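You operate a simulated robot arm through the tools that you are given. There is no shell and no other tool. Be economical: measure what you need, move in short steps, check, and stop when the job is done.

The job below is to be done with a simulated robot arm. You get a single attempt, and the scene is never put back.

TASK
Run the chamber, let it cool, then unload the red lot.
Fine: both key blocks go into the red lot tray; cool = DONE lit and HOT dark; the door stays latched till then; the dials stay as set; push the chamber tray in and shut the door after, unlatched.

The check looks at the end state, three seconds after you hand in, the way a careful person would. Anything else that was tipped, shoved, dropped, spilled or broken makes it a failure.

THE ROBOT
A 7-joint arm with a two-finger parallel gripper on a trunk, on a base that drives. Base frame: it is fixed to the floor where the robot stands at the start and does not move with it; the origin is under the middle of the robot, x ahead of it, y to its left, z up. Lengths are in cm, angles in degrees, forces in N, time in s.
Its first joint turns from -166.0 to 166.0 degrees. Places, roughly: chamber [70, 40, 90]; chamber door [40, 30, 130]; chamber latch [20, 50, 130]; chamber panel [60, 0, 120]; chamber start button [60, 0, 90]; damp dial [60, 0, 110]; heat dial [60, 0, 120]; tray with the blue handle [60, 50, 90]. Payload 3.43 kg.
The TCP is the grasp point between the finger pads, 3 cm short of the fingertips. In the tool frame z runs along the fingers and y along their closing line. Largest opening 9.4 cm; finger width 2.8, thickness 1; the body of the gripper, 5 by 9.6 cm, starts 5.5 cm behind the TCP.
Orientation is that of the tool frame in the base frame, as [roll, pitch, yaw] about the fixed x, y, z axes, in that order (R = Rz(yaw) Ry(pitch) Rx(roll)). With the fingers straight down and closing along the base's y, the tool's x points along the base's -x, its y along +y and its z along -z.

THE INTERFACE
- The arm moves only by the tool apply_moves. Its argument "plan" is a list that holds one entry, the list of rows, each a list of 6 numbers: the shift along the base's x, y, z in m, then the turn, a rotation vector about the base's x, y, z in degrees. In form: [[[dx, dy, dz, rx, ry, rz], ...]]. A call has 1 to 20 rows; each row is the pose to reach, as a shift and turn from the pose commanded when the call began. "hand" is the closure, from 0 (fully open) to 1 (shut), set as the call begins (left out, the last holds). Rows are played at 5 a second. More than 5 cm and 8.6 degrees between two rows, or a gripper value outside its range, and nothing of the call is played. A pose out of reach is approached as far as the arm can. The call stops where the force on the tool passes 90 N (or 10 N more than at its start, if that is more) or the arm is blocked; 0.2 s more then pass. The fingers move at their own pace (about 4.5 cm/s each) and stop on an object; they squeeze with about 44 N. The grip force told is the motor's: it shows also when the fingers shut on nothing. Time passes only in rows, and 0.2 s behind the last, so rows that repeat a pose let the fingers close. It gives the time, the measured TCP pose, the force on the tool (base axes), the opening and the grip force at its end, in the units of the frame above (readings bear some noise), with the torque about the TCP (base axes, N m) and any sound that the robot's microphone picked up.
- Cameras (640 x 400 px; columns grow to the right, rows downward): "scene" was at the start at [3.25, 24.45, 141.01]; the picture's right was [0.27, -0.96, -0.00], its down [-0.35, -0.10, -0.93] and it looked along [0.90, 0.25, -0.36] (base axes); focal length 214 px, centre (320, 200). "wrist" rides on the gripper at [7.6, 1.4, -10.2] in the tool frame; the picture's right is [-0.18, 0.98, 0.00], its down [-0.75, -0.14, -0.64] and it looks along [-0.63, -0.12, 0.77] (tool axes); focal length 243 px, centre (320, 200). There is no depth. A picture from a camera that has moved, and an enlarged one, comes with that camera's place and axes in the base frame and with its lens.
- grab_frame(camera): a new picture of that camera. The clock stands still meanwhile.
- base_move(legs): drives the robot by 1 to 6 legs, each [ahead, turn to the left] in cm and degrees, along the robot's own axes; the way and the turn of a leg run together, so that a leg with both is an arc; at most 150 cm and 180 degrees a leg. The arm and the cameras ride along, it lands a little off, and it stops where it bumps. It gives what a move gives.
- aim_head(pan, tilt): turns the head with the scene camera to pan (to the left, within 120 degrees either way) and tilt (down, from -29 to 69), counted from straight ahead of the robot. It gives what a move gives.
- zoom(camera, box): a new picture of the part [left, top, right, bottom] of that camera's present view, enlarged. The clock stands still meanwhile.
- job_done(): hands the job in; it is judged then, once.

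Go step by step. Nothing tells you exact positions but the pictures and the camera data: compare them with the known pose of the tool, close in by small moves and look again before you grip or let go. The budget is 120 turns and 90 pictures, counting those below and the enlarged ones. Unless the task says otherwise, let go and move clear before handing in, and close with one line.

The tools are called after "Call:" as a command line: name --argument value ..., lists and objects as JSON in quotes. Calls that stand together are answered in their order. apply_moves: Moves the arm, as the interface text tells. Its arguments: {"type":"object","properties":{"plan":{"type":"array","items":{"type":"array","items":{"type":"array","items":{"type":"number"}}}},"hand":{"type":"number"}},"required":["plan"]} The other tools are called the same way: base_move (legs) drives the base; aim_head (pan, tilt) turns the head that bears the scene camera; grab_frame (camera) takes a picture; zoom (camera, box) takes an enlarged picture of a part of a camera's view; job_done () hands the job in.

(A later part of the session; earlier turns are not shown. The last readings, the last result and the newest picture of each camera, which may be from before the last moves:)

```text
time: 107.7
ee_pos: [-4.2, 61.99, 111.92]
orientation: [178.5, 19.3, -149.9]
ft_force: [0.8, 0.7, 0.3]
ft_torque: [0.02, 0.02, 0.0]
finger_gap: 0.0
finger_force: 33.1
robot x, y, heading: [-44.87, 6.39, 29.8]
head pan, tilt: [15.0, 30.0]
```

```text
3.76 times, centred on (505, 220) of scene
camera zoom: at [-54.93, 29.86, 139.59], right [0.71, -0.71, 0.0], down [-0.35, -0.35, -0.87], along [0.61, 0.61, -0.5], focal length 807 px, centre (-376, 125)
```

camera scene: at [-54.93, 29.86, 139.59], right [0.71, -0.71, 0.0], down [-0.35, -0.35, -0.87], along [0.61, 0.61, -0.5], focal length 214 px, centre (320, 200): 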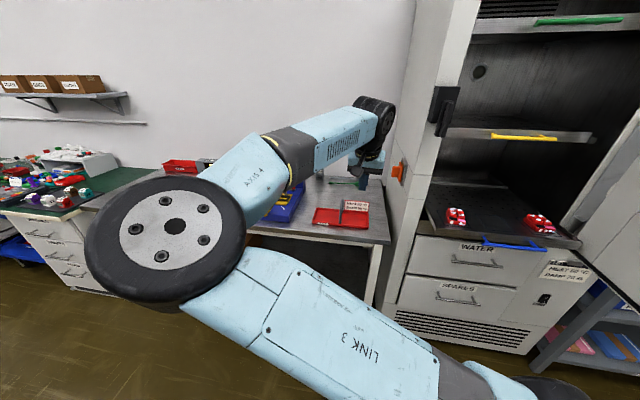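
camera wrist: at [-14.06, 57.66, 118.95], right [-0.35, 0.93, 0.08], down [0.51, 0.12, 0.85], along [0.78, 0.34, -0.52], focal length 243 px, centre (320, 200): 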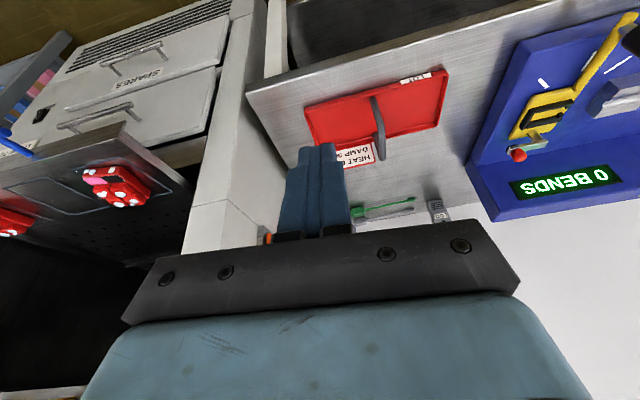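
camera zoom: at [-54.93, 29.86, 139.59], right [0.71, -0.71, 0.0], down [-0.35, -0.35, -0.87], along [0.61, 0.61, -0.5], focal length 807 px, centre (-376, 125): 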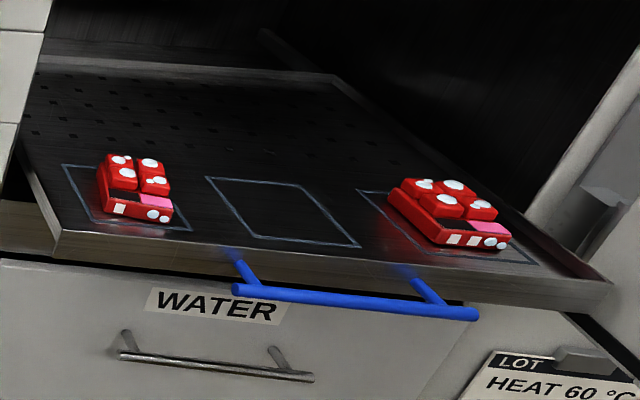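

The block is upright in its nest. Its base plate is low (top z≈94) with narrower caps above, so I gripped too high. I'll go back and grip lower.

Call:
apply_moves --hand 0 --plan '[[[0.021, -0.037, 0, 0, 0, 0], [0.043, -0.074, 0, 0, 0, 0], [0.065, -0.111, 0, 0, 0, 0], [0.087, -0.148, 0, 0, 0, 0], [0.109, -0.185, 0, 0, 0, 0], [0.131, -0.222, 0, 0, 0, 0], [0.152, -0.258, 0, 0, 0, 0], [0.173, -0.294, 0, 0, 0, 0], [0.208, -0.274, -0.01, 0, 0, 0], [0.243, -0.254, -0.02, 0, 0, 0], [0.278, -0.234, -0.03, 0, 0, 0], [0.2935, -0.224, -0.06, 0, 0, 0], [0.2935, -0.224, -0.1, 0, 0, 0], [0.2935, -0.224, -0.13, 0, 0, 0]]]'

Call:
grab_frame --camera "wrist"

```text
time: 110.7
ee_pos: [25.09, 39.55, 98.85]
orientation: [178.7, 19.3, -149.7]
ft_force: [0.2, -1.2, -0.6]
ft_torque: [0.02, -0.04, -0.01]
finger_gap: 9.41
finger_force: 0.0
robot x, y, heading: [-44.55, 6.0, 29.7]
head pan, tilt: [15.0, 30.0]
```

```text
22 pictures are left
camera wrist: at [15.21, 35.32, 105.84], right [-0.35, 0.93, 0.08], down [0.51, 0.12, 0.85], along [0.78, 0.34, -0.52], focal length 243 px, centre (320, 200)
```

wrist: 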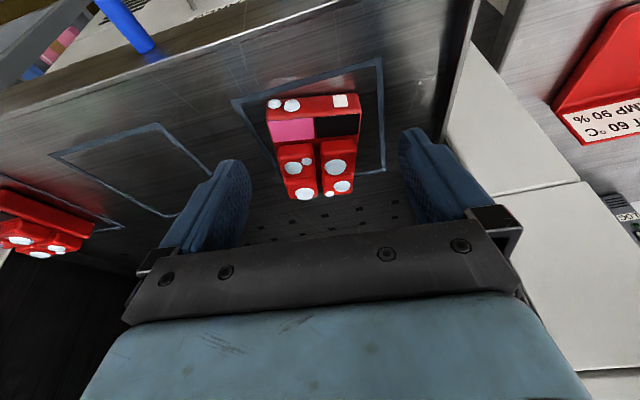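

Call:
apply_moves --plan '[[[0.0087, 0.005, -0.015, 0, 0, 0], [0.0087, 0.005, -0.025, 0, 0, 0], [0.0087, 0.005, -0.031, 0, 0, 0], [0.0087, 0.005, -0.036, 0, 0, 0]]]'

```text
time: 111.6
ee_pos: [26.44, 40.05, 96.39]
orientation: [178.8, 20.5, -149.7]
ft_force: [-3.5, 6.7, 25.2]
ft_torque: [-0.83, -0.47, -0.08]
finger_gap: 8.98
finger_force: 0.2
robot x, y, heading: [-44.74, 5.79, 30.0]
head pan, tilt: [15.0, 30.0]
stopped in row 4: the force on the tool passed its limit at 102 N (the readings are from after the stop); the commanded pose is now the measured one
```

The tips touched the tray at TCP z≈96.3, so the tilt is costing depth. I'll raise slightly, straighten the tool to about 6° tilt, and look.

Call:
apply_moves --plan '[[[0, 0, 0.01, 0, 0, 0], [0, 0, 0.012, -3.5, 6.06, 0], [0, 0, 0.012, -7, 12.1, 0]]]'

Call:
grab_frame --camera "wrist"

```text
time: 112.4
ee_pos: [26.38, 40.06, 97.42]
orientation: [178.8, 6.0, -149.8]
ft_force: [-0.5, -0.7, 1.1]
ft_torque: [0.01, 0.01, -0.02]
finger_gap: 9.39
finger_force: 0.1
robot x, y, heading: [-44.43, 5.56, 29.8]
head pan, tilt: [15.0, 30.0]
```

```text
21 pictures are left
camera wrist: at [18.16, 36.73, 106.66], right [-0.34, 0.94, 0.04], down [0.67, 0.21, 0.71], along [0.66, 0.27, -0.7], focal length 243 px, centre (320, 200)
```

wrist: 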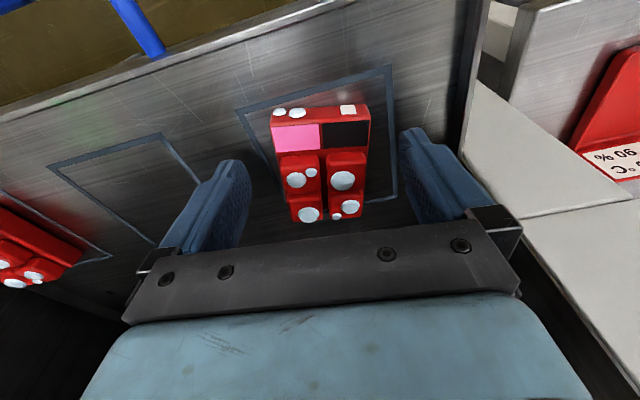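

Call:
apply_moves --plan '[[[0, 0, -0.005, 0, 0, 0], [0, 0, -0.009, 0, 0, 0], [0, 0, -0.012, 0, 0, 0], [0, 0, -0.015, 0, 0, 0]]]'

```text
time: 113.4
ee_pos: [26.5, 39.83, 96.28]
orientation: [178.9, 6.5, -149.7]
ft_force: [0.6, 1.6, 51.2]
ft_torque: [-2.36, -0.84, -0.06]
finger_gap: 9.25
finger_force: 0.1
robot x, y, heading: [-44.35, 5.81, 30.0]
head pan, tilt: [15.0, 30.0]
```

The right finger touches first. I'll lift 2 mm, level the roll, and close, then try lifting slightly.

Call:
apply_moves --plan '[[[0, 0, 0.003, -1, -0.6, 0], [0, 0, 0.002, -1, -0.6, 0]]]'

Call:
apply_moves --hand 1 --plan '[[[0, 0, 0, 0, 0, 0], [0, 0, 0, 0, 0, 0], [0, 0, 0, 0, 0, 0], [0, 0, 0, 0, 0, 0], [0, 0, 0, 0, 0, 0], [0, 0, 0, 0, 0, 0], [0, 0, 0.005, 0, 0, 0], [0, 0, 0.01, 0, 0, 0], [0, 0, 0.02, 0, 0, 0], [0, 0, 0.03, 0, 0, 0]]]'

Call:
grab_frame --camera "wrist"

```text
time: 114.0
ee_pos: [26.2, 40.05, 96.13]
orientation: [179.8, 6.3, -149.7]
ft_force: [-1.3, 0.7, 30.3]
ft_torque: [-1.46, -0.42, -0.06]
finger_gap: 9.36
finger_force: 0.1
robot x, y, heading: [-44.62, 5.56, 29.9]
head pan, tilt: [15.0, 30.0]
```

```text
time: 116.2
ee_pos: [26.46, 40.02, 99.07]
orientation: [179.9, 6.1, -149.6]
ft_force: [-0.5, 0.0, -0.5]
ft_torque: [0.01, 0.02, 0.04]
finger_gap: 5.49
finger_force: 43.8
robot x, y, heading: [-44.43, 5.97, 29.9]
head pan, tilt: [15.0, 30.0]
```

```text
20 pictures are left
camera wrist: at [18.1, 36.91, 108.31], right [-0.34, 0.94, 0.02], down [0.66, 0.22, 0.72], along [0.67, 0.26, -0.7], focal length 243 px, centre (320, 200)
```

wrist: 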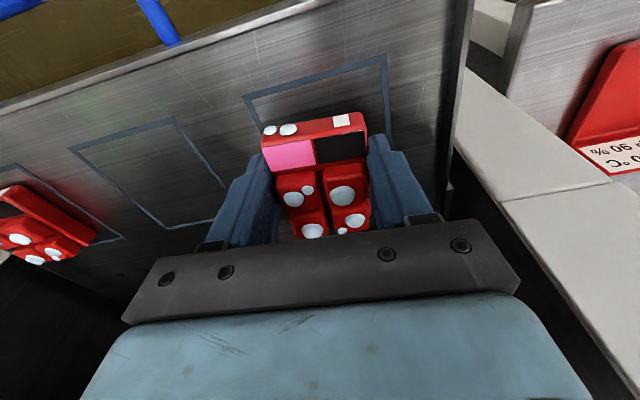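

The block is held. I'll lift and carry it gently along the same clear path.

Call:
apply_moves --plan '[[[0, 0, 0.015, 0, 0, 0], [0, 0, 0.035, 0, 0, 0], [0, 0, 0.06, 0, 0, 0], [0, 0, 0.085, 0, 0, 0], [-0.007, -0.004, 0.11, 0, 0, 0], [-0.024, -0.014, 0.125, 0, 0, 0], [-0.048, -0.028, 0.13, 0, 0, 0], [-0.074, -0.043, 0.13, 0, 0, 0], [-0.1, -0.058, 0.13, 0, 0, 0], [-0.126, -0.073, 0.13, 0, 0, 0], [-0.147, -0.085, 0.13, 0, 0, 0], [-0.156, -0.09, 0.13, 0, 0, 0]]]'

Call:
apply_moves --plan '[[[-0.008, 0.013, 0, 0, 0, 0], [-0.022, 0.038, 0, 0, 0, 0], [-0.037, 0.064, 0, 0, 0, 0], [-0.052, 0.09, 0, 0, 0, 0], [-0.067, 0.116, 0, 0, 0, 0], [-0.082, 0.142, 0, 0, 0, 0], [-0.097, 0.168, 0, 0, 0, 0], [-0.112, 0.194, 0, 0, 0, 0], [-0.127, 0.22, 0, 0, 0, 0], [-0.142, 0.246, 0, 0, 0, 0], [-0.157, 0.272, 0, 0, 0, 0], [-0.17, 0.295, 0, 0, 0, 0], [-0.177, 0.307, 0, 0, 0, 0]]]'

```text
time: 118.8
ee_pos: [10.77, 30.99, 112.04]
orientation: [179.9, 6.1, -149.6]
ft_force: [-0.2, -0.6, -0.6]
ft_torque: [0.02, 0.03, 0.0]
finger_gap: 5.48
finger_force: 44.5
robot x, y, heading: [-44.63, 6.02, 30.2]
head pan, tilt: [15.0, 30.0]
```

```text
time: 121.6
ee_pos: [-6.94, 61.9, 112.09]
orientation: [179.8, 6.2, -149.7]
ft_force: [0.6, -0.6, -0.8]
ft_torque: [-0.03, 0.01, -0.02]
finger_gap: 5.5
finger_force: 44.0
robot x, y, heading: [-44.44, 5.72, 30.0]
head pan, tilt: [15.0, 30.0]
```

Still held. I'll move forward toward the red tray and look.

Call:
apply_moves --plan '[[[0.013, 0.0075, 0, 0, 0, 0], [0.039, 0.0225, 0, 0, 0, 0], [0.065, 0.0375, -0.01, 0, 0, 0], [0.091, 0.0525, -0.02, 0, 0, 0], [0.117, 0.0675, -0.03, 0, 0, 0], [0.143, 0.0825, -0.04, 0, 0, 0], [0.156, 0.09, -0.05, 0, 0, 0]]]'

Call:
grab_frame --camera "wrist"

```text
time: 123.2
ee_pos: [8.59, 70.66, 107.05]
orientation: [179.9, 6.0, -149.7]
ft_force: [-0.4, 0.0, -0.6]
ft_torque: [0.01, 0.02, -0.01]
finger_gap: 5.48
finger_force: 44.1
robot x, y, heading: [-44.49, 5.91, 30.1]
head pan, tilt: [15.0, 30.0]
```

```text
19 pictures are left
camera wrist: at [0.38, 67.56, 116.32], right [-0.34, 0.94, 0.02], down [0.66, 0.22, 0.72], along [0.67, 0.26, -0.69], focal length 243 px, centre (320, 200)
```

wrist: 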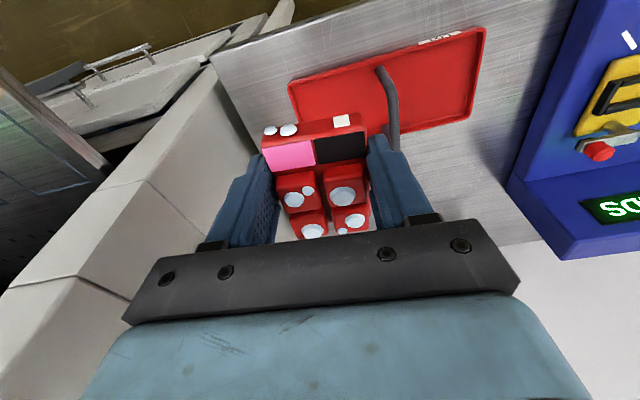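

Re-triangulating, the tray's rim is at z≈79–80, spanning l -52…-79 and f 46…58, with its handle at l≈-65. I'll go above the right half and lower partway.

Call:
apply_moves --plan '[[[0.02, 0.018, -0.02, 0, 0, 0], [0.04, 0.035, -0.05, 0, 0, 0], [0.0587, 0.0524, -0.08, 0, 0, 0], [0.0587, 0.0524, -0.11, 0, 0, 0], [0.0587, 0.0524, -0.14, 0, 0, 0], [0.0587, 0.0524, -0.16, 0, 0, 0]]]'

Call:
grab_frame --camera "wrist"

```text
time: 124.6
ee_pos: [14.66, 76.05, 91.01]
orientation: [179.9, 6.1, -149.7]
ft_force: [0.0, -0.6, -0.2]
ft_torque: [0.0, -0.01, 0.0]
finger_gap: 5.49
finger_force: 43.9
robot x, y, heading: [-44.68, 5.94, 30.1]
head pan, tilt: [15.0, 30.0]
```

```text
18 pictures are left
camera wrist: at [6.34, 72.82, 100.31], right [-0.34, 0.94, 0.02], down [0.66, 0.22, 0.72], along [0.67, 0.26, -0.69], focal length 243 px, centre (320, 200)
```

wrist: 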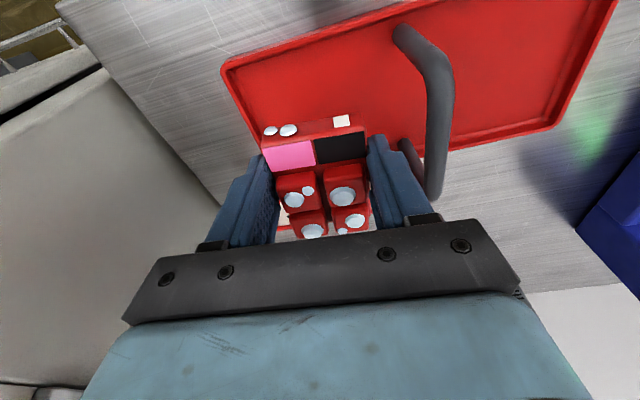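

Well placed over the right half. I'll descend in steps.

Call:
apply_moves --plan '[[[0, 0, -0.02, 0, 0, 0], [0, 0, -0.04, 0, 0, 0], [0, 0, -0.06, 0, 0, 0], [0, 0, -0.07, 0, 0, 0], [0, 0, -0.075, 0, 0, 0], [0, 0, -0.08, 0, 0, 0]]]'

```text
time: 126.0
ee_pos: [14.53, 76.06, 83.58]
orientation: [179.8, 6.6, -149.6]
ft_force: [-3.3, -0.3, 48.8]
ft_torque: [-0.88, 0.36, -0.32]
finger_gap: 5.47
finger_force: 43.6
robot x, y, heading: [-44.53, 5.63, 30.1]
head pan, tilt: [15.0, 30.0]
```

The block is touching the floor. I'll relieve, open partway, and lift away.

Call:
apply_moves --plan '[[[0, 0, 0.002, 0, 0, 0], [0, 0, 0.004, 0, 0, 0]]]'

Call:
apply_moves --hand 0.2 --plan '[[[0, 0, 0, 0, 0, 0], [0, 0, 0, 0, 0, 0], [0, 0, 0, 0, 0, 0], [0, 0, 0.02, 0, 0, 0], [0, 0, 0.06, 0, 0, 0], [0, 0, 0.1, 0, 0, 0], [0, 0, 0.14, 0, 0, 0], [0, 0, 0.18, 0, 0, 0], [-0.026, -0.015, 0.22, 0, 0, 0], [-0.06, -0.035, 0.25, 0, 0, 0], [-0.1, -0.058, 0.26, 0, 0, 0]]]'

Call:
grab_frame --camera "wrist"

```text
time: 126.6
ee_pos: [14.65, 76.05, 83.62]
orientation: [179.9, 6.3, -149.5]
ft_force: [8.8, 10.6, 35.5]
ft_torque: [-0.03, -0.3, 0.1]
finger_gap: 5.5
finger_force: 44.0
robot x, y, heading: [-44.5, 5.93, 30.1]
head pan, tilt: [15.0, 30.0]
```

```text
time: 129.0
ee_pos: [4.72, 70.25, 109.54]
orientation: [179.8, 6.1, -149.7]
ft_force: [0.6, 0.2, 0.3]
ft_torque: [0.0, 0.03, 0.01]
finger_gap: 7.53
finger_force: 0.1
robot x, y, heading: [-44.49, 5.74, 29.9]
head pan, tilt: [15.0, 30.0]
```

```text
17 pictures are left
camera wrist: at [-3.63, 67.07, 118.72], right [-0.34, 0.94, 0.02], down [0.66, 0.22, 0.72], along [0.67, 0.26, -0.7], focal length 243 px, centre (320, 200)
```

wrist: 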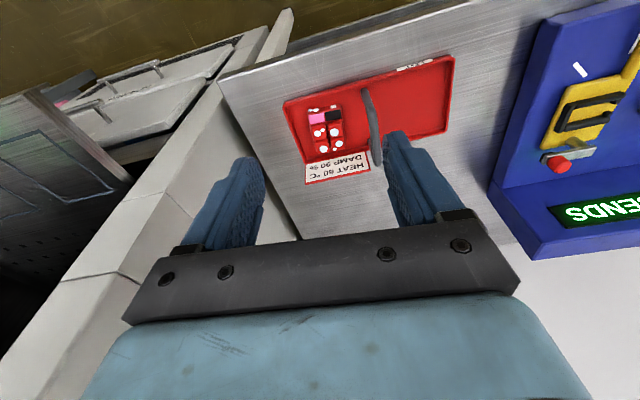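

The first block is in the red tray's right half. Now I'll go back for the right block at about f=45.5, l=5.

Call:
apply_moves --hand 0 --plan '[[[-0.033, -0.019, 0.005, 0, 0, 0], [-0.066, -0.038, 0.01, 0, 0, 0], [-0.099, -0.057, 0.015, 0, 0, 0], [-0.132, -0.076, 0.02, 0, 0, 0], [-0.109, -0.115, 0.02, 0, 0, 0], [-0.087, -0.155, 0.02, 0, 0, 0], [-0.064, -0.194, 0.02, 0, 0, 0], [-0.041, -0.233, 0.02, 0, 0, 0], [-0.019, -0.273, 0.02, 0, 0, 0], [0.004, -0.312, 0.02, 0, 0, 0], [0.027, -0.351, 0.02, 0, 0, 0], [0.05, -0.391, 0.02, 0, 0, 0], [0.072, -0.43, 0.02, 0, 0, 0], [0.095, -0.469, 0.02, 0, 0, 0], [0.118, -0.508, 0.02, 0, 0, 0], [0.14, -0.548, 0.02, 0, 0, 0], [0.163, -0.587, 0.02, 0, 0, 0], [0.1855, -0.626, 0.02, 0, 0, 0]]]'

Call:
apply_moves --plan '[[[0.035, 0.02, 0, 0, 0, 0], [0.07, 0.04, 0, 0, 0, 0], [0.105, 0.06, -0.01, 0, 0, 0], [0.14, 0.08, -0.02, 0, 0, 0], [0.16, 0.092, -0.04, 0, 0, 0], [0.165, 0.095, -0.07, 0, 0, 0]]]'

Call:
grab_frame --camera "wrist"

```text
time: 132.8
ee_pos: [23.19, 7.67, 111.48]
orientation: [179.8, 6.1, -149.6]
ft_force: [0.1, 0.2, 0.4]
ft_torque: [-0.03, -0.02, -0.01]
finger_gap: 9.39
finger_force: 0.1
robot x, y, heading: [-44.32, 6.04, 29.9]
head pan, tilt: [15.0, 30.0]
```

```text
time: 134.2
ee_pos: [39.74, 17.1, 104.45]
orientation: [179.8, 6.2, -149.5]
ft_force: [-1.0, 0.6, 0.5]
ft_torque: [0.01, 0.01, 0.01]
finger_gap: 9.4
finger_force: 0.0
robot x, y, heading: [-44.26, 6.08, 30.0]
head pan, tilt: [15.0, 30.0]
```

```text
16 pictures are left
camera wrist: at [31.37, 13.93, 113.73], right [-0.34, 0.94, 0.02], down [0.66, 0.22, 0.72], along [0.67, 0.26, -0.7], focal length 243 px, centre (320, 200)
```

wrist: 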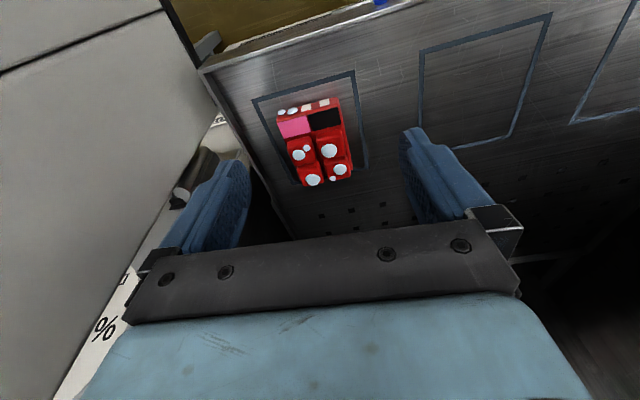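

Block is between the fingers. I'll close slightly to clear the tray's side, move over the block and descend.

Call:
apply_moves --hand 0.15 --plan '[[[0.012, 0.005, -0.01, 0, 0, 0], [0.0243, 0.01, -0.025, 0, 0, 0], [0.0243, 0.01, -0.05, 0, 0, 0], [0.0243, 0.01, -0.07, 0, 0, 0]]]'

Call:
grab_frame --camera "wrist"

```text
time: 135.2
ee_pos: [41.97, 18.04, 97.46]
orientation: [179.9, 6.2, -149.7]
ft_force: [0.0, -0.5, 0.7]
ft_torque: [-0.01, -0.05, -0.02]
finger_gap: 8.0
finger_force: 0.0
robot x, y, heading: [-44.68, 6.4, 29.8]
head pan, tilt: [15.0, 30.0]
```

```text
15 pictures are left
camera wrist: at [33.76, 14.92, 106.65], right [-0.34, 0.94, 0.02], down [0.66, 0.22, 0.72], along [0.67, 0.26, -0.69], focal length 243 px, centre (320, 200)
```

wrist: 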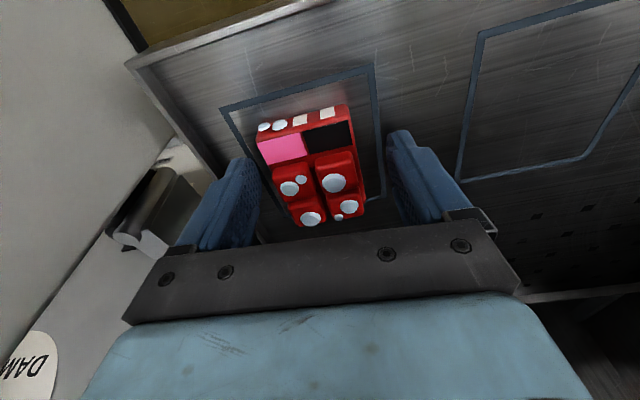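

Call:
apply_moves --plan '[[[0.002, -0.003, -0.005, 0, 0, 5], [0.002, -0.003, -0.009, 0, 0, 5], [0.002, -0.003, -0.0115, 0, 0, 5]]]'

Call:
apply_moves --hand 1 --plan '[[[0, 0, 0, 0, 0, 0], [0, 0, 0, 0, 0, 0], [0, 0, 0, 0, 0, 0], [0, 0, 0, 0, 0, 0], [0, 0, 0, 0, 0, 0], [0, 0, 0, 0, 0, 0], [0, 0, 0.005, 0, 0, 0], [0, 0, 0.01, 0, 0, 0], [0, 0, 0.02, 0, 0, 0], [0, 0, 0.03, 0, 0, 0]]]'

```text
time: 136.0
ee_pos: [42.26, 17.75, 96.31]
orientation: [179.9, 6.1, -144.7]
ft_force: [-0.4, -0.4, 0.1]
ft_torque: [0.0, 0.04, 0.03]
finger_gap: 7.96
finger_force: 0.0
robot x, y, heading: [-44.61, 6.23, 29.8]
head pan, tilt: [15.0, 30.0]
```

```text
time: 138.2
ee_pos: [42.22, 17.8, 99.28]
orientation: [180.0, 6.1, -144.6]
ft_force: [0.0, 1.0, -0.9]
ft_torque: [-0.02, -0.01, -0.01]
finger_gap: 5.49
finger_force: 44.3
robot x, y, heading: [-44.85, 5.89, 29.7]
head pan, tilt: [15.0, 30.0]
```

Held. Lifting, drawing back and swinging left.

Call:
apply_moves --plan '[[[0, 0, 0.015, 0, 0, 0], [0, 0, 0.035, 0, 0, 0], [0, 0, 0.06, 0, 0, 0], [-0.007, -0.004, 0.085, 0, 0, 0], [-0.024, -0.014, 0.11, 0, 0, 0], [-0.048, -0.028, 0.125, 0, 0, 0], [-0.074, -0.043, 0.13, 0, 0, 0], [-0.1, -0.058, 0.13, 0, 0, 0], [-0.126, -0.073, 0.13, 0, 0, 0], [-0.152, -0.088, 0.13, 0, 0, 0], [-0.175, -0.101, 0.13, 0, 0, 0], [-0.186, -0.1075, 0.13, 0, 0, 0]]]'

Call:
apply_moves --plan '[[[-0.01, 0.017, 0, 0, 0, 0], [-0.03, 0.052, 0, 0, 0, 0], [-0.051, 0.088, 0, 0, 0, 0], [-0.072, 0.125, 0, 0, 0, 0], [-0.093, 0.162, 0, 0, 0, 0], [-0.115, 0.199, 0, 0, 0, 0], [-0.136, 0.236, 0, 0, 0, -1], [-0.157, 0.273, 0, 0, 0, -1], [-0.178, 0.309, 0, 0, 0, -2], [-0.2, 0.346, 0, 0, 0, -2], [-0.221, 0.383, 0, 0, 0, -3], [-0.242, 0.42, 0, 0, 0, -3], [-0.263, 0.456, 0, 0, 0, -4], [-0.285, 0.493, 0, 0, 0, -4], [-0.306, 0.53, 0, 0, 0, -5], [-0.327, 0.567, 0, 0, 0, -5], [-0.348, 0.603, 0, 0, 0, -5], [-0.365, 0.633, 0, 0, 0, -5], [-0.38, 0.659, 0, 0, 0, -5], [-0.386, 0.669, 0, 0, 0, -5]]]'

Call:
base_move --legs '[[8, 0]]'

Call:
grab_frame --camera "wrist"

```text
time: 140.8
ee_pos: [23.64, 7.1, 112.28]
orientation: [179.9, 6.2, -144.7]
ft_force: [0.4, 0.2, 0.6]
ft_torque: [-0.01, 0.02, 0.0]
finger_gap: 5.45
finger_force: 44.2
robot x, y, heading: [-44.41, 6.03, 30.1]
head pan, tilt: [15.0, 30.0]
```

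```text
time: 145.0
ee_pos: [-14.97, 73.88, 112.34]
orientation: [179.8, 6.0, -149.8]
ft_force: [0.3, -1.9, 0.2]
ft_torque: [0.01, 0.0, -0.03]
finger_gap: 5.46
finger_force: 43.8
robot x, y, heading: [-44.6, 6.22, 29.9]
head pan, tilt: [15.0, 30.0]
```

```text
time: 146.1
ee_pos: [-8.14, 78.06, 112.33]
orientation: [179.9, 6.1, -149.6]
ft_force: [0.8, 0.0, -1.0]
ft_torque: [0.0, 0.0, 0.02]
finger_gap: 5.46
finger_force: 44.4
robot x, y, heading: [-37.69, 9.97, 29.9]
head pan, tilt: [15.0, 30.0]
```

```text
14 pictures are left
camera wrist: at [-16.31, 74.81, 121.56], right [-0.34, 0.94, 0.02], down [0.66, 0.22, 0.72], along [0.67, 0.26, -0.7], focal length 243 px, centre (320, 200)
```

wrist: 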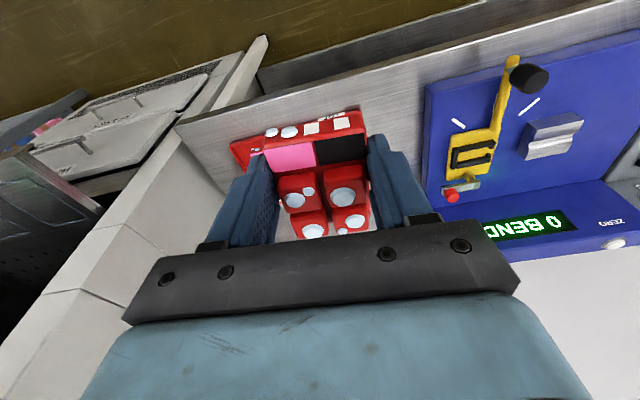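

Next forward over the tray's left half, lowering partway.

Call:
apply_moves --plan '[[[0.013, 0.0075, 0, 0, 0, 0], [0.039, 0.0225, -0.01, 0, 0, 0], [0.065, 0.0375, -0.03, 0, 0, 0], [0.091, 0.0525, -0.06, 0, 0, 0], [0.117, 0.0675, -0.09, 0, 0, 0], [0.143, 0.083, -0.12, 0, 0, 0], [0.158, 0.093, -0.15, 0, 0, 0], [0.158, 0.093, -0.18, 0, 0, 0]]]'

Call:
grab_frame --camera "wrist"

```text
time: 147.9
ee_pos: [7.65, 87.37, 94.38]
orientation: [180.0, 6.2, -149.7]
ft_force: [0.0, 1.3, -0.4]
ft_torque: [-0.02, -0.01, -0.02]
finger_gap: 5.49
finger_force: 43.9
robot x, y, heading: [-37.67, 9.77, 29.9]
head pan, tilt: [15.0, 30.0]
```

```text
13 pictures are left
camera wrist: at [-0.56, 84.12, 103.58], right [-0.34, 0.94, 0.02], down [0.66, 0.22, 0.72], along [0.67, 0.26, -0.69], focal length 243 px, centre (320, 200)
```

wrist: 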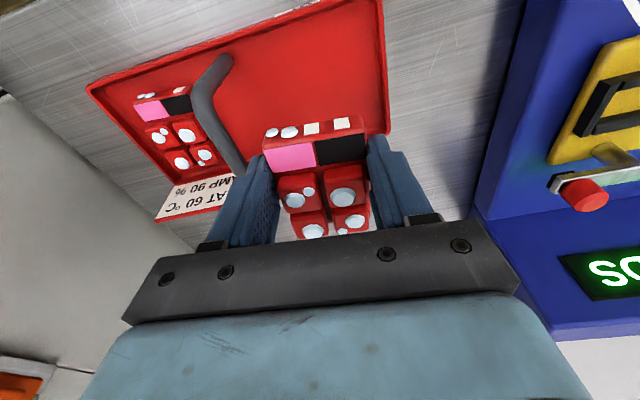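

Well placed over the left half. Descending to contact.

Call:
apply_moves --plan '[[[0, 0, -0.03, 0, 0, 0], [0, 0, -0.06, 0, 0, 0], [0, 0, -0.085, 0, 0, 0], [0, 0, -0.095, 0, 0, 0], [0, 0, -0.1, 0, 0, 0], [0, 0, -0.1045, 0, 0, 0], [0, 0, -0.1075, 0, 0, 0]]]'

```text
time: 149.5
ee_pos: [7.81, 87.3, 83.62]
orientation: [179.9, 6.2, -149.5]
ft_force: [-0.8, -0.9, 9.2]
ft_torque: [-0.14, -0.04, -0.02]
finger_gap: 5.48
finger_force: 44.2
robot x, y, heading: [-37.64, 10.38, 29.9]
head pan, tilt: [15.0, 30.0]
```

Light contact at 9 N. I'll open partway, lift, and draw back.

Call:
apply_moves --hand 0.2 --plan '[[[0, 0, 0, 0, 0, 0], [0, 0, 0, 0, 0, 0], [0, 0, 0, 0, 0, 0], [0, 0, 0.02, 0, 0, 0], [0, 0, 0.06, 0, 0, 0], [0, 0, 0.1, 0, 0, 0], [0, 0, 0.14, 0, 0, 0], [0, 0, 0.18, 0, 0, 0], [-0.026, -0.015, 0.22, 0, 0, 0], [-0.06, -0.035, 0.25, 0, 0, 0], [-0.1, -0.058, 0.27, 0, 0, 0], [-0.14, -0.081, 0.28, 0, 0, 0], [-0.18, -0.104, 0.28, 0, 0, 0], [-0.22, -0.127, 0.28, 0, 0, 0]]]'

Call:
grab_frame --camera "wrist"

```text
refused: row 11 steps farther than a row can; nothing moved
```

```text
12 pictures are left
camera wrist: at [-0.5, 84.12, 92.93], right [-0.34, 0.94, 0.02], down [0.66, 0.22, 0.72], along [0.67, 0.26, -0.69], focal length 243 px, centre (320, 200)
```

wrist: 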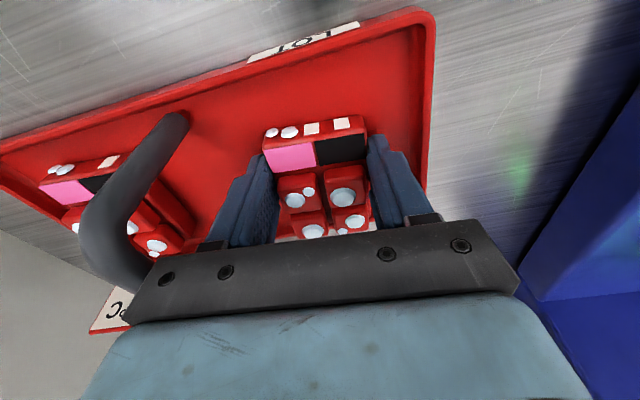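

Call:
apply_moves --hand 0.2 --plan '[[[0, 0, 0, 0, 0, 0], [0, 0, 0, 0, 0, 0], [0, 0, 0, 0, 0, 0], [0, 0, 0.02, 0, 0, 0], [0, 0, 0.06, 0, 0, 0], [0, 0, 0.1, 0, 0, 0], [0, 0, 0.14, 0, 0, 0], [0, 0, 0.18, 0, 0, 0], [-0.026, -0.015, 0.22, 0, 0, 0], [-0.06, -0.035, 0.24, 0, 0, 0], [-0.095, -0.055, 0.26, 0, 0, 0], [-0.13, -0.075, 0.27, 0, 0, 0], [-0.165, -0.095, 0.27, 0, 0, 0], [-0.2, -0.115, 0.27, 0, 0, 0]]]'

Call:
base_move --legs '[[-8, 0]]'

Call:
grab_frame --camera "wrist"

```text
time: 152.5
ee_pos: [-11.93, 75.71, 110.69]
orientation: [179.8, 6.0, -149.7]
ft_force: [0.6, 0.3, -0.2]
ft_torque: [-0.04, 0.06, 0.02]
finger_gap: 7.53
finger_force: 0.2
robot x, y, heading: [-37.44, 9.95, 29.9]
head pan, tilt: [15.0, 30.0]
```

```text
time: 153.6
ee_pos: [-19.04, 71.76, 110.61]
orientation: [180.0, 6.1, -149.7]
ft_force: [0.1, -0.3, 0.0]
ft_torque: [0.02, 0.01, 0.0]
finger_gap: 7.49
finger_force: 0.2
robot x, y, heading: [-44.4, 6.1, 29.9]
head pan, tilt: [15.0, 30.0]
```

```text
11 pictures are left
camera wrist: at [-27.42, 68.6, 119.96], right [-0.34, 0.94, 0.02], down [0.66, 0.22, 0.72], along [0.67, 0.26, -0.7], focal length 243 px, centre (320, 200)
```

wrist: 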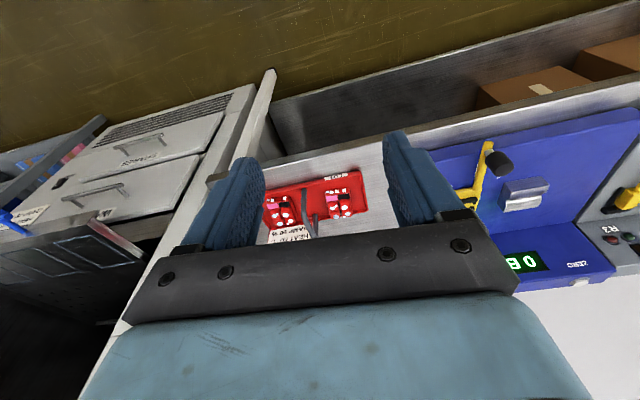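

Both blocks are in the red tray. Next I'll back up a bit and bring the closed gripper, horizontal, in front of the blue handle to push the tray in.

Call:
base_move --legs '[[-10, 0]]'

Call:
apply_moves --hand 1 --plan '[[[0.0282, -0.032, 0, 0, 0, 0], [0.0564, -0.064, 0, 0, 0, 0], [0.0846, -0.096, 0, 0, 0, 0], [0.1128, -0.128, 0, 0, 0, 0], [0.141, -0.16, 0, 0, 0, 0], [0.1692, -0.192, 0, 0, 0, 0], [0.1974, -0.224, 0, 0, 0, 0], [0.2256, -0.256, 0, 0, 0, 0], [0.2538, -0.288, 0, 0, 0, 0], [0.282, -0.32, 0, 0, 0, 0], [0.3102, -0.352, 0, 0, 0, 0], [0.3384, -0.384, 0, 0, 0, 0], [0.3666, -0.416, 0, 0, 0, 0], [0.3948, -0.448, 0, 0, 0, 0], [0.423, -0.48, 0, 0, 0, 0]]]'

Call:
apply_moves --plan '[[[0, 0, -0.016, 3.82, -6.61, 0], [0, 0, -0.033, 7.64, -13.2, 0], [0, 0, -0.049, 11.45, -19.8, 0], [0, 0, -0.066, 15.3, -26.4, 0], [0, 0, -0.082, 19.1, -33, 0], [0, 0, -0.099, 22.9, -39.7, 0], [0, 0, -0.115, 26.7, -46.3, 0], [0, 0, -0.132, 30.5, -52.9, 0], [0, 0, -0.148, 34.4, -59.5, 0], [0, 0, -0.165, 38.2, -66.1, 0], [0, 0, -0.181, 42, -72.7, 0]]]'

Call:
grab_frame --camera "wrist"

```text
time: 154.7
ee_pos: [-27.78, 66.77, 110.79]
orientation: [179.9, 6.1, -149.6]
ft_force: [0.7, -0.1, -0.4]
ft_torque: [-0.02, 0.01, 0.03]
finger_gap: 7.51
finger_force: 0.0
robot x, y, heading: [-53.15, 1.09, 30.2]
head pan, tilt: [15.0, 30.0]
```

```text
time: 157.9
ee_pos: [14.63, 18.76, 110.76]
orientation: [179.9, 6.1, -149.5]
ft_force: [-0.3, 0.7, -0.1]
ft_torque: [-0.06, -0.03, 0.0]
finger_gap: 0.01
finger_force: 33.1
robot x, y, heading: [-53.46, 0.72, 29.9]
head pan, tilt: [15.0, 30.0]
```

```text
time: 160.3
ee_pos: [14.48, 18.86, 92.66]
orientation: [-59.0, 89.6, -28.8]
ft_force: [0.4, -0.3, 1.1]
ft_torque: [-0.03, 0.06, -0.02]
finger_gap: 0.0
finger_force: 33.5
robot x, y, heading: [-53.25, 1.2, 29.8]
head pan, tilt: [15.0, 30.0]
```

```text
10 pictures are left
camera wrist: at [4.84, 14.84, 84.89], right [-0.49, 0.85, 0.18], down [-0.49, -0.44, 0.75], along [0.72, 0.28, 0.63], focal length 243 px, centre (320, 200)
```

wrist: 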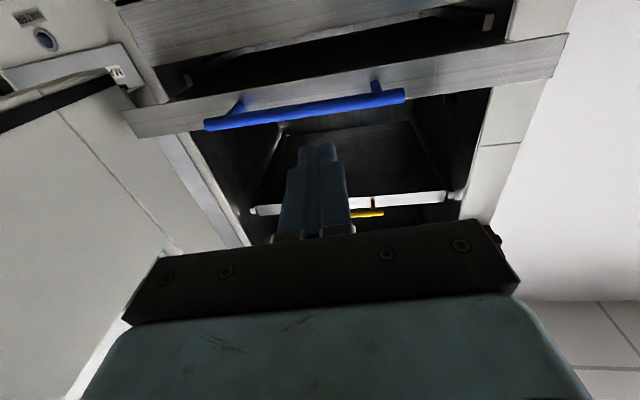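

The handle's in line. I'll push it in slowly at the centre.

Call:
apply_moves --plan '[[[0.03, 0.0085, -0.004, 0, 0, 0], [0.051, 0.0205, -0.004, 0, 0, 0], [0.061, 0.0264, -0.004, 0, 0, 0], [0.071, 0.0322, -0.004, 0, 0, 0], [0.081, 0.038, -0.004, 0, 0, 0], [0.091, 0.0438, -0.004, 0, 0, 0], [0.101, 0.0495, -0.004, 0, 0, 0], [0.111, 0.0553, -0.004, 0, 0, 0], [0.121, 0.061, -0.004, 0, 0, 0], [0.131, 0.0668, -0.004, 0, 0, 0], [0.141, 0.0726, -0.004, 0, 0, 0], [0.151, 0.0784, -0.004, 0, 0, 0], [0.161, 0.0842, -0.004, 0, 0, 0], [0.171, 0.09, -0.004, 0, 0, 0], [0.181, 0.0957, -0.004, 0, 0, 0], [0.191, 0.1015, -0.004, 0, 0, 0], [0.2, 0.1067, -0.004, 0, 0, 0], [0.206, 0.11, -0.004, 0, 0, 0]]]'

Call:
grab_frame --camera "wrist"

```text
time: 164.1
ee_pos: [35.05, 29.76, 92.29]
orientation: [-80.6, 89.7, -50.4]
ft_force: [0.1, 0.1, -0.5]
ft_torque: [-0.02, 0.03, -0.03]
finger_gap: 0.02
finger_force: 32.8
robot x, y, heading: [-53.08, 1.27, 29.9]
head pan, tilt: [15.0, 30.0]
```

```text
9 pictures are left
camera wrist: at [25.48, 25.81, 84.51], right [-0.49, 0.85, 0.18], down [-0.49, -0.44, 0.75], along [0.72, 0.29, 0.63], focal length 243 px, centre (320, 200)
```

wrist: 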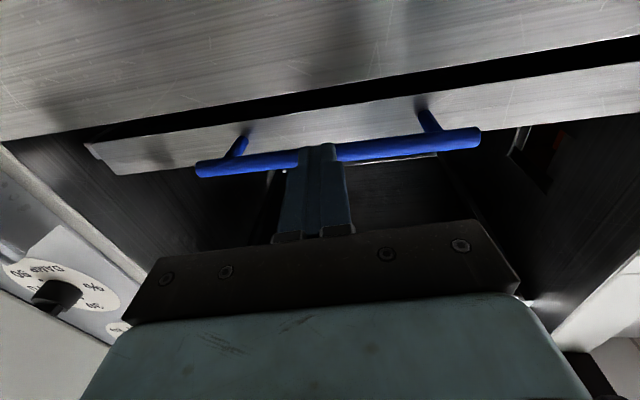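

The tray is nearly in. Finishing with small steps.

Call:
apply_moves --plan '[[[0.0043, 0.0025, 0, 0, 0, 0], [0.0087, 0.005, 0, 0, 0, 0], [0.0117, 0.00675, 0, 0, 0, 0], [0.0147, 0.0085, 0, 0, 0, 0]]]'

```text
time: 165.1
ee_pos: [36.39, 30.46, 92.32]
orientation: [-84.0, 89.7, -53.7]
ft_force: [-31.4, -13.4, 2.5]
ft_torque: [0.05, -0.09, 0.43]
finger_gap: 0.02
finger_force: 33.5
robot x, y, heading: [-53.25, 0.82, 29.9]
head pan, tilt: [15.0, 30.0]
```

The tray is seated against its stop. I'll retreat, drive back to get around the door's edge, and check the scene.

Call:
apply_moves --plan '[[[-0.035, -0.02, 0, 0, 0, 0], [-0.07, -0.04, 0, 0, 0, 0], [-0.105, -0.06, 0, 0, 0, 0], [-0.13, -0.075, 0.01, 0, 0, 0]]]'

Call:
base_move --legs '[[-32, 0]]'

Call:
aim_head --pan -12 --tilt 22

Call:
grab_frame --camera "scene"

```text
time: 166.1
ee_pos: [23.6, 23.22, 93.11]
orientation: [-74.4, 89.7, -44.2]
ft_force: [0.8, -0.2, -0.7]
ft_torque: [0.01, -0.04, -0.01]
finger_gap: 0.03
finger_force: 33.2
robot x, y, heading: [-53.26, 0.6, 29.6]
head pan, tilt: [15.0, 30.0]
```

```text
time: 168.3
ee_pos: [-4.43, 6.99, 93.27]
orientation: [-77.2, 89.6, -46.9]
ft_force: [0.4, -0.1, 1.1]
ft_torque: [0.01, 0.01, -0.04]
finger_gap: 0.0
finger_force: 32.9
robot x, y, heading: [-81.13, -15.16, 30.1]
head pan, tilt: [15.0, 30.0]
```

```text
time: 169.2
ee_pos: [-4.35, 6.98, 93.35]
orientation: [-77.0, 89.7, -46.8]
ft_force: [0.8, 0.7, 0.0]
ft_torque: [0.03, -0.01, 0.04]
finger_gap: 0.0
finger_force: 33.0
robot x, y, heading: [-81.14, -14.73, 29.6]
head pan, tilt: [-12.0, 22.0]
```

```text
8 pictures are left
camera scene: at [-89.18, 5.22, 140.88], right [0.31, -0.95, 0.0], down [-0.36, -0.12, -0.93], along [0.88, 0.29, -0.38], focal length 214 px, centre (320, 200)
```

scene: 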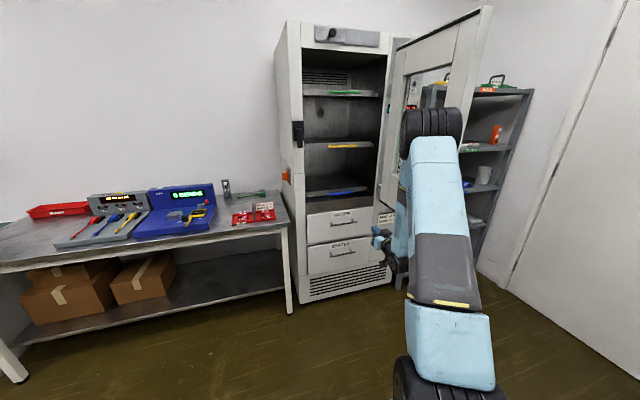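

All looks right. I'll bring the closed fingers round to the outer side of the open door, above the bar's height.

Call:
apply_moves --plan '[[[-0.02, -0.012, 0.04, 0, 0, 0], [-0.05, -0.029, 0.075, 0, 0, 0], [-0.08, -0.046, 0.11, 0, 0, 0], [-0.11, -0.063, 0.145, 0, 0, 0], [-0.136, -0.0785, 0.18, 0, 0, 0], [-0.115, -0.114, 0.21, 0, 0, 0], [-0.095, -0.15, 0.24, 0, 0, 0], [-0.074, -0.186, 0.265, 0, 0, 0], [-0.053, -0.221, 0.29, 0, 0, 0], [-0.033, -0.257, 0.31, 0, 0, 0], [-0.012, -0.293, 0.31, 0, 0, 0], [0.009, -0.329, 0.31, 0, 0, 0], [0.029, -0.365, 0.31, 0, 0, 0], [0.05, -0.4, 0.31, 0, 0, 0]]]'

Call:
grab_frame --camera "wrist"

```text
refused: row 6 steps farther than a row can; nothing moved
```

```text
7 pictures are left
camera wrist: at [-14.05, 3.11, 85.5], right [-0.49, 0.85, 0.18], down [-0.49, -0.44, 0.75], along [0.72, 0.29, 0.63], focal length 243 px, centre (320, 200)
```

wrist: 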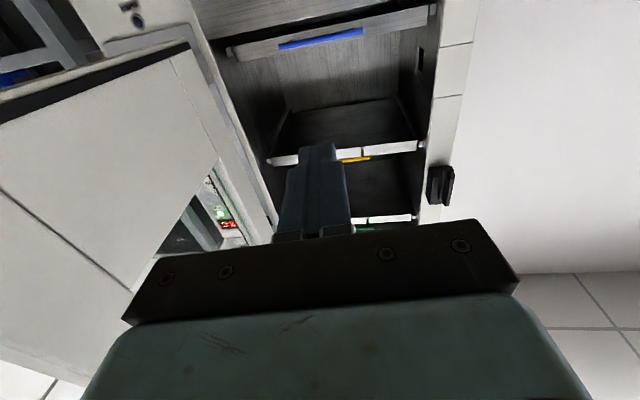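

Call:
apply_moves --plan '[[[-0.02, -0.012, 0.04, 0, 0, 0], [-0.05, -0.029, 0.075, 0, 0, 0], [-0.08, -0.046, 0.11, 0, 0, 0], [-0.11, -0.063, 0.145, 0, 0, 0], [-0.136, -0.0785, 0.18, 0, 0, 0], [-0.118, -0.11, 0.205, 0, 0, 0], [-0.1, -0.141, 0.23, 0, 0, 0], [-0.082, -0.172, 0.255, 0, 0, 0], [-0.064, -0.203, 0.28, 0, 0, 0], [-0.046, -0.234, 0.305, 0, 0, 0], [-0.028, -0.265, 0.31, 0, 0, 0], [-0.01, -0.296, 0.31, 0, 0, 0], [0.01, -0.331, 0.31, 0, 0, 0], [0.03, -0.366, 0.31, 0, 0, 0], [0.05, -0.4, 0.31, 0, 0, 0]]]'

```text
time: 172.4
ee_pos: [0.63, -33.04, 124.31]
orientation: [-76.8, 89.6, -46.5]
ft_force: [-0.3, 0.1, 0.9]
ft_torque: [-0.03, 0.01, -0.03]
finger_gap: 0.02
finger_force: 33.2
out of reach, approached as far as the arm can: row 4, 5
robot x, y, heading: [-81.8, -15.03, 30.0]
head pan, tilt: [-12.0, 22.0]
```

Call:
apply_moves --plan '[[[0.039, 0.0225, 0, 0, 0, 0], [0.078, 0.045, 0, 0, 0, 0], [0.104, 0.06, 0, 0, 0, 0]]]'

Call:
grab_frame --camera "wrist"

```text
time: 173.2
ee_pos: [11.04, -26.9, 124.23]
orientation: [-74.5, 89.7, -44.1]
ft_force: [0.1, 0.3, 0.4]
ft_torque: [-0.01, 0.01, 0.0]
finger_gap: 0.0
finger_force: 33.0
robot x, y, heading: [-81.32, -15.21, 30.0]
head pan, tilt: [-12.0, 22.0]
```

```text
6 pictures are left
camera wrist: at [1.36, -30.88, 116.53], right [-0.49, 0.85, 0.18], down [-0.49, -0.44, 0.75], along [0.72, 0.29, 0.63], focal length 243 px, centre (320, 200)
```

wrist: 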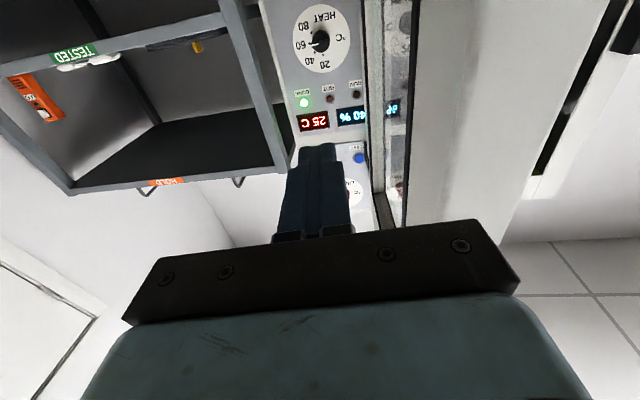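

The fingers are just outside the door's outer face. I'll sweep the door closed gradually.

Call:
apply_moves --plan '[[[-0.0147, 0.0354, 0, 0, 0, 0], [-0.0254, 0.0523, 0, 0, 0, 0], [-0.0361, 0.0692, 0, 0, 0, 0], [-0.0466, 0.0874, 0, 0, 0, 0], [-0.0571, 0.1056, 0, 0, 0, 0], [-0.066, 0.1247, 0, 0, 0, 0], [-0.0749, 0.1438, 0, 0, 0, 0], [-0.0822, 0.1638, 0, 0, 0, 0], [-0.0895, 0.1839, 0, 0, 0, 0], [-0.095, 0.2044, 0, 0, 0, 0], [-0.1006, 0.2248, 0, 0, 0, 0], [-0.104, 0.2453, 0, 0, 0, 0], [-0.1075, 0.2658, 0, 0, 0, 0]]]'

Call:
grab_frame --camera "scene"

```text
time: 176.0
ee_pos: [0.11, -0.34, 124.24]
orientation: [-72.1, 89.7, -41.8]
ft_force: [-0.7, 0.1, -0.9]
ft_torque: [-0.01, -0.01, 0.06]
finger_gap: 0.01
finger_force: 32.7
robot x, y, heading: [-81.33, -15.37, 30.0]
head pan, tilt: [-12.0, 22.0]
```

```text
5 pictures are left
camera scene: at [-89.19, 5.19, 140.88], right [0.31, -0.95, 0.0], down [-0.36, -0.12, -0.93], along [0.88, 0.29, -0.38], focal length 214 px, centre (320, 200)
```

scene: 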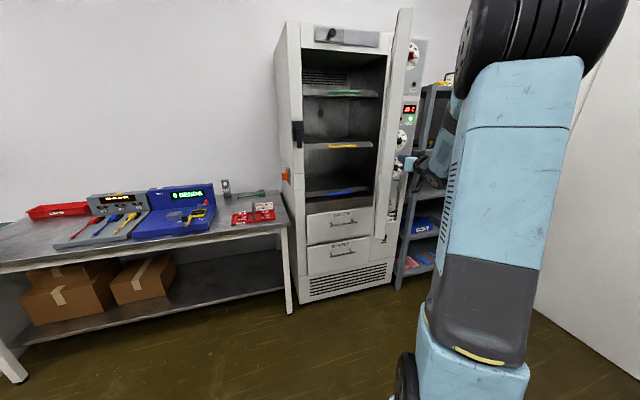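

The door follows. Continuing the sweep to about 35°.

Call:
apply_moves --plan '[[[-0.002, 0.0214, 0, 0, 0, 0], [-0.004, 0.0428, 0, 0, 0, 0], [-0.0039, 0.0636, 0, 0, 0, 0], [-0.0038, 0.0845, 0, 0, 0, 0], [-0.002, 0.1057, 0, 0, 0, 0], [-0.0003, 0.1269, 0, 0, 0, 0], [0.0034, 0.1475, 0, 0, 0, 0], [0.0071, 0.1681, 0, 0, 0, 0], [0.0126, 0.1886, 0, 0, 0, 0], [0.0181, 0.2091, 0, 0, 0, 0]]]'

```text
time: 178.2
ee_pos: [2.13, 20.69, 124.3]
orientation: [-71.7, 89.7, -41.5]
ft_force: [0.1, -1.0, -0.1]
ft_torque: [-0.03, 0.01, -0.02]
finger_gap: 0.0
finger_force: 32.9
robot x, y, heading: [-81.03, -14.98, 29.6]
head pan, tilt: [-12.0, 22.0]
```

Door is at about 35°. I'll withdraw the arm, drive forward, and then finish pushing with the arm.

Call:
apply_moves --plan '[[[-0.035, -0.02, 0, 0, 0, 0], [-0.07, -0.04, 0, 0, 0, 0], [-0.105, -0.06, 0, 0, 0, 0], [-0.14, -0.081, 0, 0, 0, 0], [-0.175, -0.101, 0, 0, 0, 0]]]'

Call:
base_move --legs '[[26, 0]]'

Call:
grab_frame --camera "wrist"

```text
time: 179.4
ee_pos: [-15.52, 10.51, 124.25]
orientation: [-75.9, 89.8, -45.8]
ft_force: [0.3, -0.1, -0.8]
ft_torque: [0.01, 0.0, 0.0]
finger_gap: 0.0
finger_force: 32.9
robot x, y, heading: [-81.32, -15.02, 30.1]
head pan, tilt: [-12.0, 22.0]
```

```text
time: 181.3
ee_pos: [7.32, 23.71, 124.22]
orientation: [-74.5, 89.6, -44.3]
ft_force: [0.3, 0.4, -0.9]
ft_torque: [0.01, -0.01, 0.0]
finger_gap: 0.01
finger_force: 32.7
robot x, y, heading: [-58.5, -2.35, 29.7]
head pan, tilt: [-12.0, 22.0]
```

```text
4 pictures are left
camera wrist: at [-2.45, 19.65, 116.52], right [-0.49, 0.85, 0.18], down [-0.49, -0.44, 0.75], along [0.72, 0.29, 0.63], focal length 243 px, centre (320, 200)
```

wrist: 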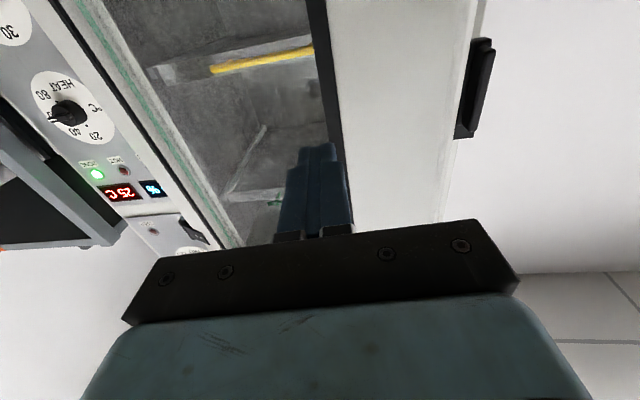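

I'll continue pushing along the arc, finishing on the white stile beside the window.

Call:
apply_moves --plan '[[[-0.0104, 0.024, 0, 0, 0, 0], [-0.0198, 0.0463, 0, 0, 0, 0], [-0.009, 0.0646, 0, 0, 0, 0], [0.0017, 0.083, 0, 0, 0, 0], [0.0137, 0.1003, 0, 0, 0, 0], [0.0256, 0.1176, 0, 0, 0, 0], [0.0405, 0.1319, 0, 0, 0, 0], [0.0553, 0.1462, 0, 0, 0, 0], [0.0708, 0.1592, 0, 0, 0, 0], [0.0864, 0.1723, 0, 0, 0, 0], [0.0981, 0.179, 0, 0, 0, 0], [0.1098, 0.1858, 0, 0, 0, 0], [0.1163, 0.1895, 0, 0, 0, 0], [0.1228, 0.1933, 0, 0, 0, 0]]]'

```text
time: 184.3
ee_pos: [19.51, 42.93, 124.32]
orientation: [-73.3, 89.5, -43.1]
ft_force: [0.2, -0.5, 1.2]
ft_torque: [0.03, -0.03, -0.02]
finger_gap: 0.02
finger_force: 32.7
robot x, y, heading: [-58.32, -2.24, 29.9]
head pan, tilt: [-12.0, 22.0]
```

Call:
apply_moves --plan '[[[0.0035, 0.002, 0, 0, 0, 0], [0.007, 0.004, 0, 0, 0, 0], [0.0104, 0.006, 0, 0, 0, 0], [0.013, 0.0075, 0, 0, 0, 0], [0.0156, 0.009, 0, 0, 0, 0], [0.0173, 0.01, 0, 0, 0, 0]]]'

```text
time: 185.8
ee_pos: [20.71, 43.48, 124.26]
orientation: [-111.3, 89.6, -81.1]
ft_force: [-45.1, -28.7, 2.9]
ft_torque: [0.16, -0.16, 0.45]
finger_gap: 0.0
finger_force: 32.8
robot x, y, heading: [-58.72, -2.42, 29.9]
head pan, tilt: [-12.0, 22.0]
stopped in row 6: the force on the tool passed its limit at 93 N (the readings are from after the stop); the commanded pose is now the measured one
```

The door met its stop at the closed position (face f≈42.6). I'll retreat and check.

Call:
apply_moves --plan '[[[-0.009, -0.005, 0, 0, 0, 0], [-0.035, -0.02, 0, 0, 0, 0], [-0.07, -0.04, 0, 0, 0, 0], [-0.105, -0.06, 0, 0, 0, 0], [-0.14, -0.081, 0, 0, 0, 0]]]'

Call:
base_move --legs '[[-30, 0]]'

Call:
grab_frame --camera "scene"

```text
time: 187.0
ee_pos: [7.03, 35.74, 124.03]
orientation: [-140.5, 89.5, -110.3]
ft_force: [0.4, 0.2, -0.6]
ft_torque: [0.02, 0.0, 0.01]
finger_gap: 0.0
finger_force: 33.3
robot x, y, heading: [-58.08, -2.35, 30.1]
head pan, tilt: [-12.0, 22.0]
```

```text
time: 189.0
ee_pos: [-19.08, 20.47, 124.02]
orientation: [-132.9, 89.6, -103.1]
ft_force: [-0.1, -0.3, -0.8]
ft_torque: [0.02, 0.02, 0.01]
finger_gap: 0.0
finger_force: 33.4
robot x, y, heading: [-84.58, -17.15, 29.9]
head pan, tilt: [-12.0, 22.0]
```

```text
3 pictures are left
camera scene: at [-92.75, 3.18, 140.88], right [0.31, -0.95, 0.0], down [-0.36, -0.11, -0.93], along [0.88, 0.28, -0.38], focal length 214 px, centre (320, 200)
```

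scene: 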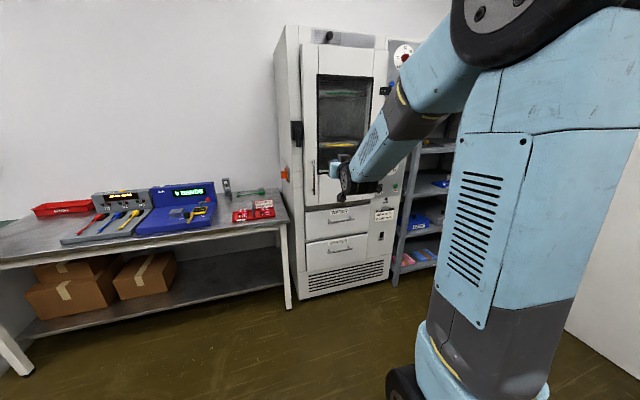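

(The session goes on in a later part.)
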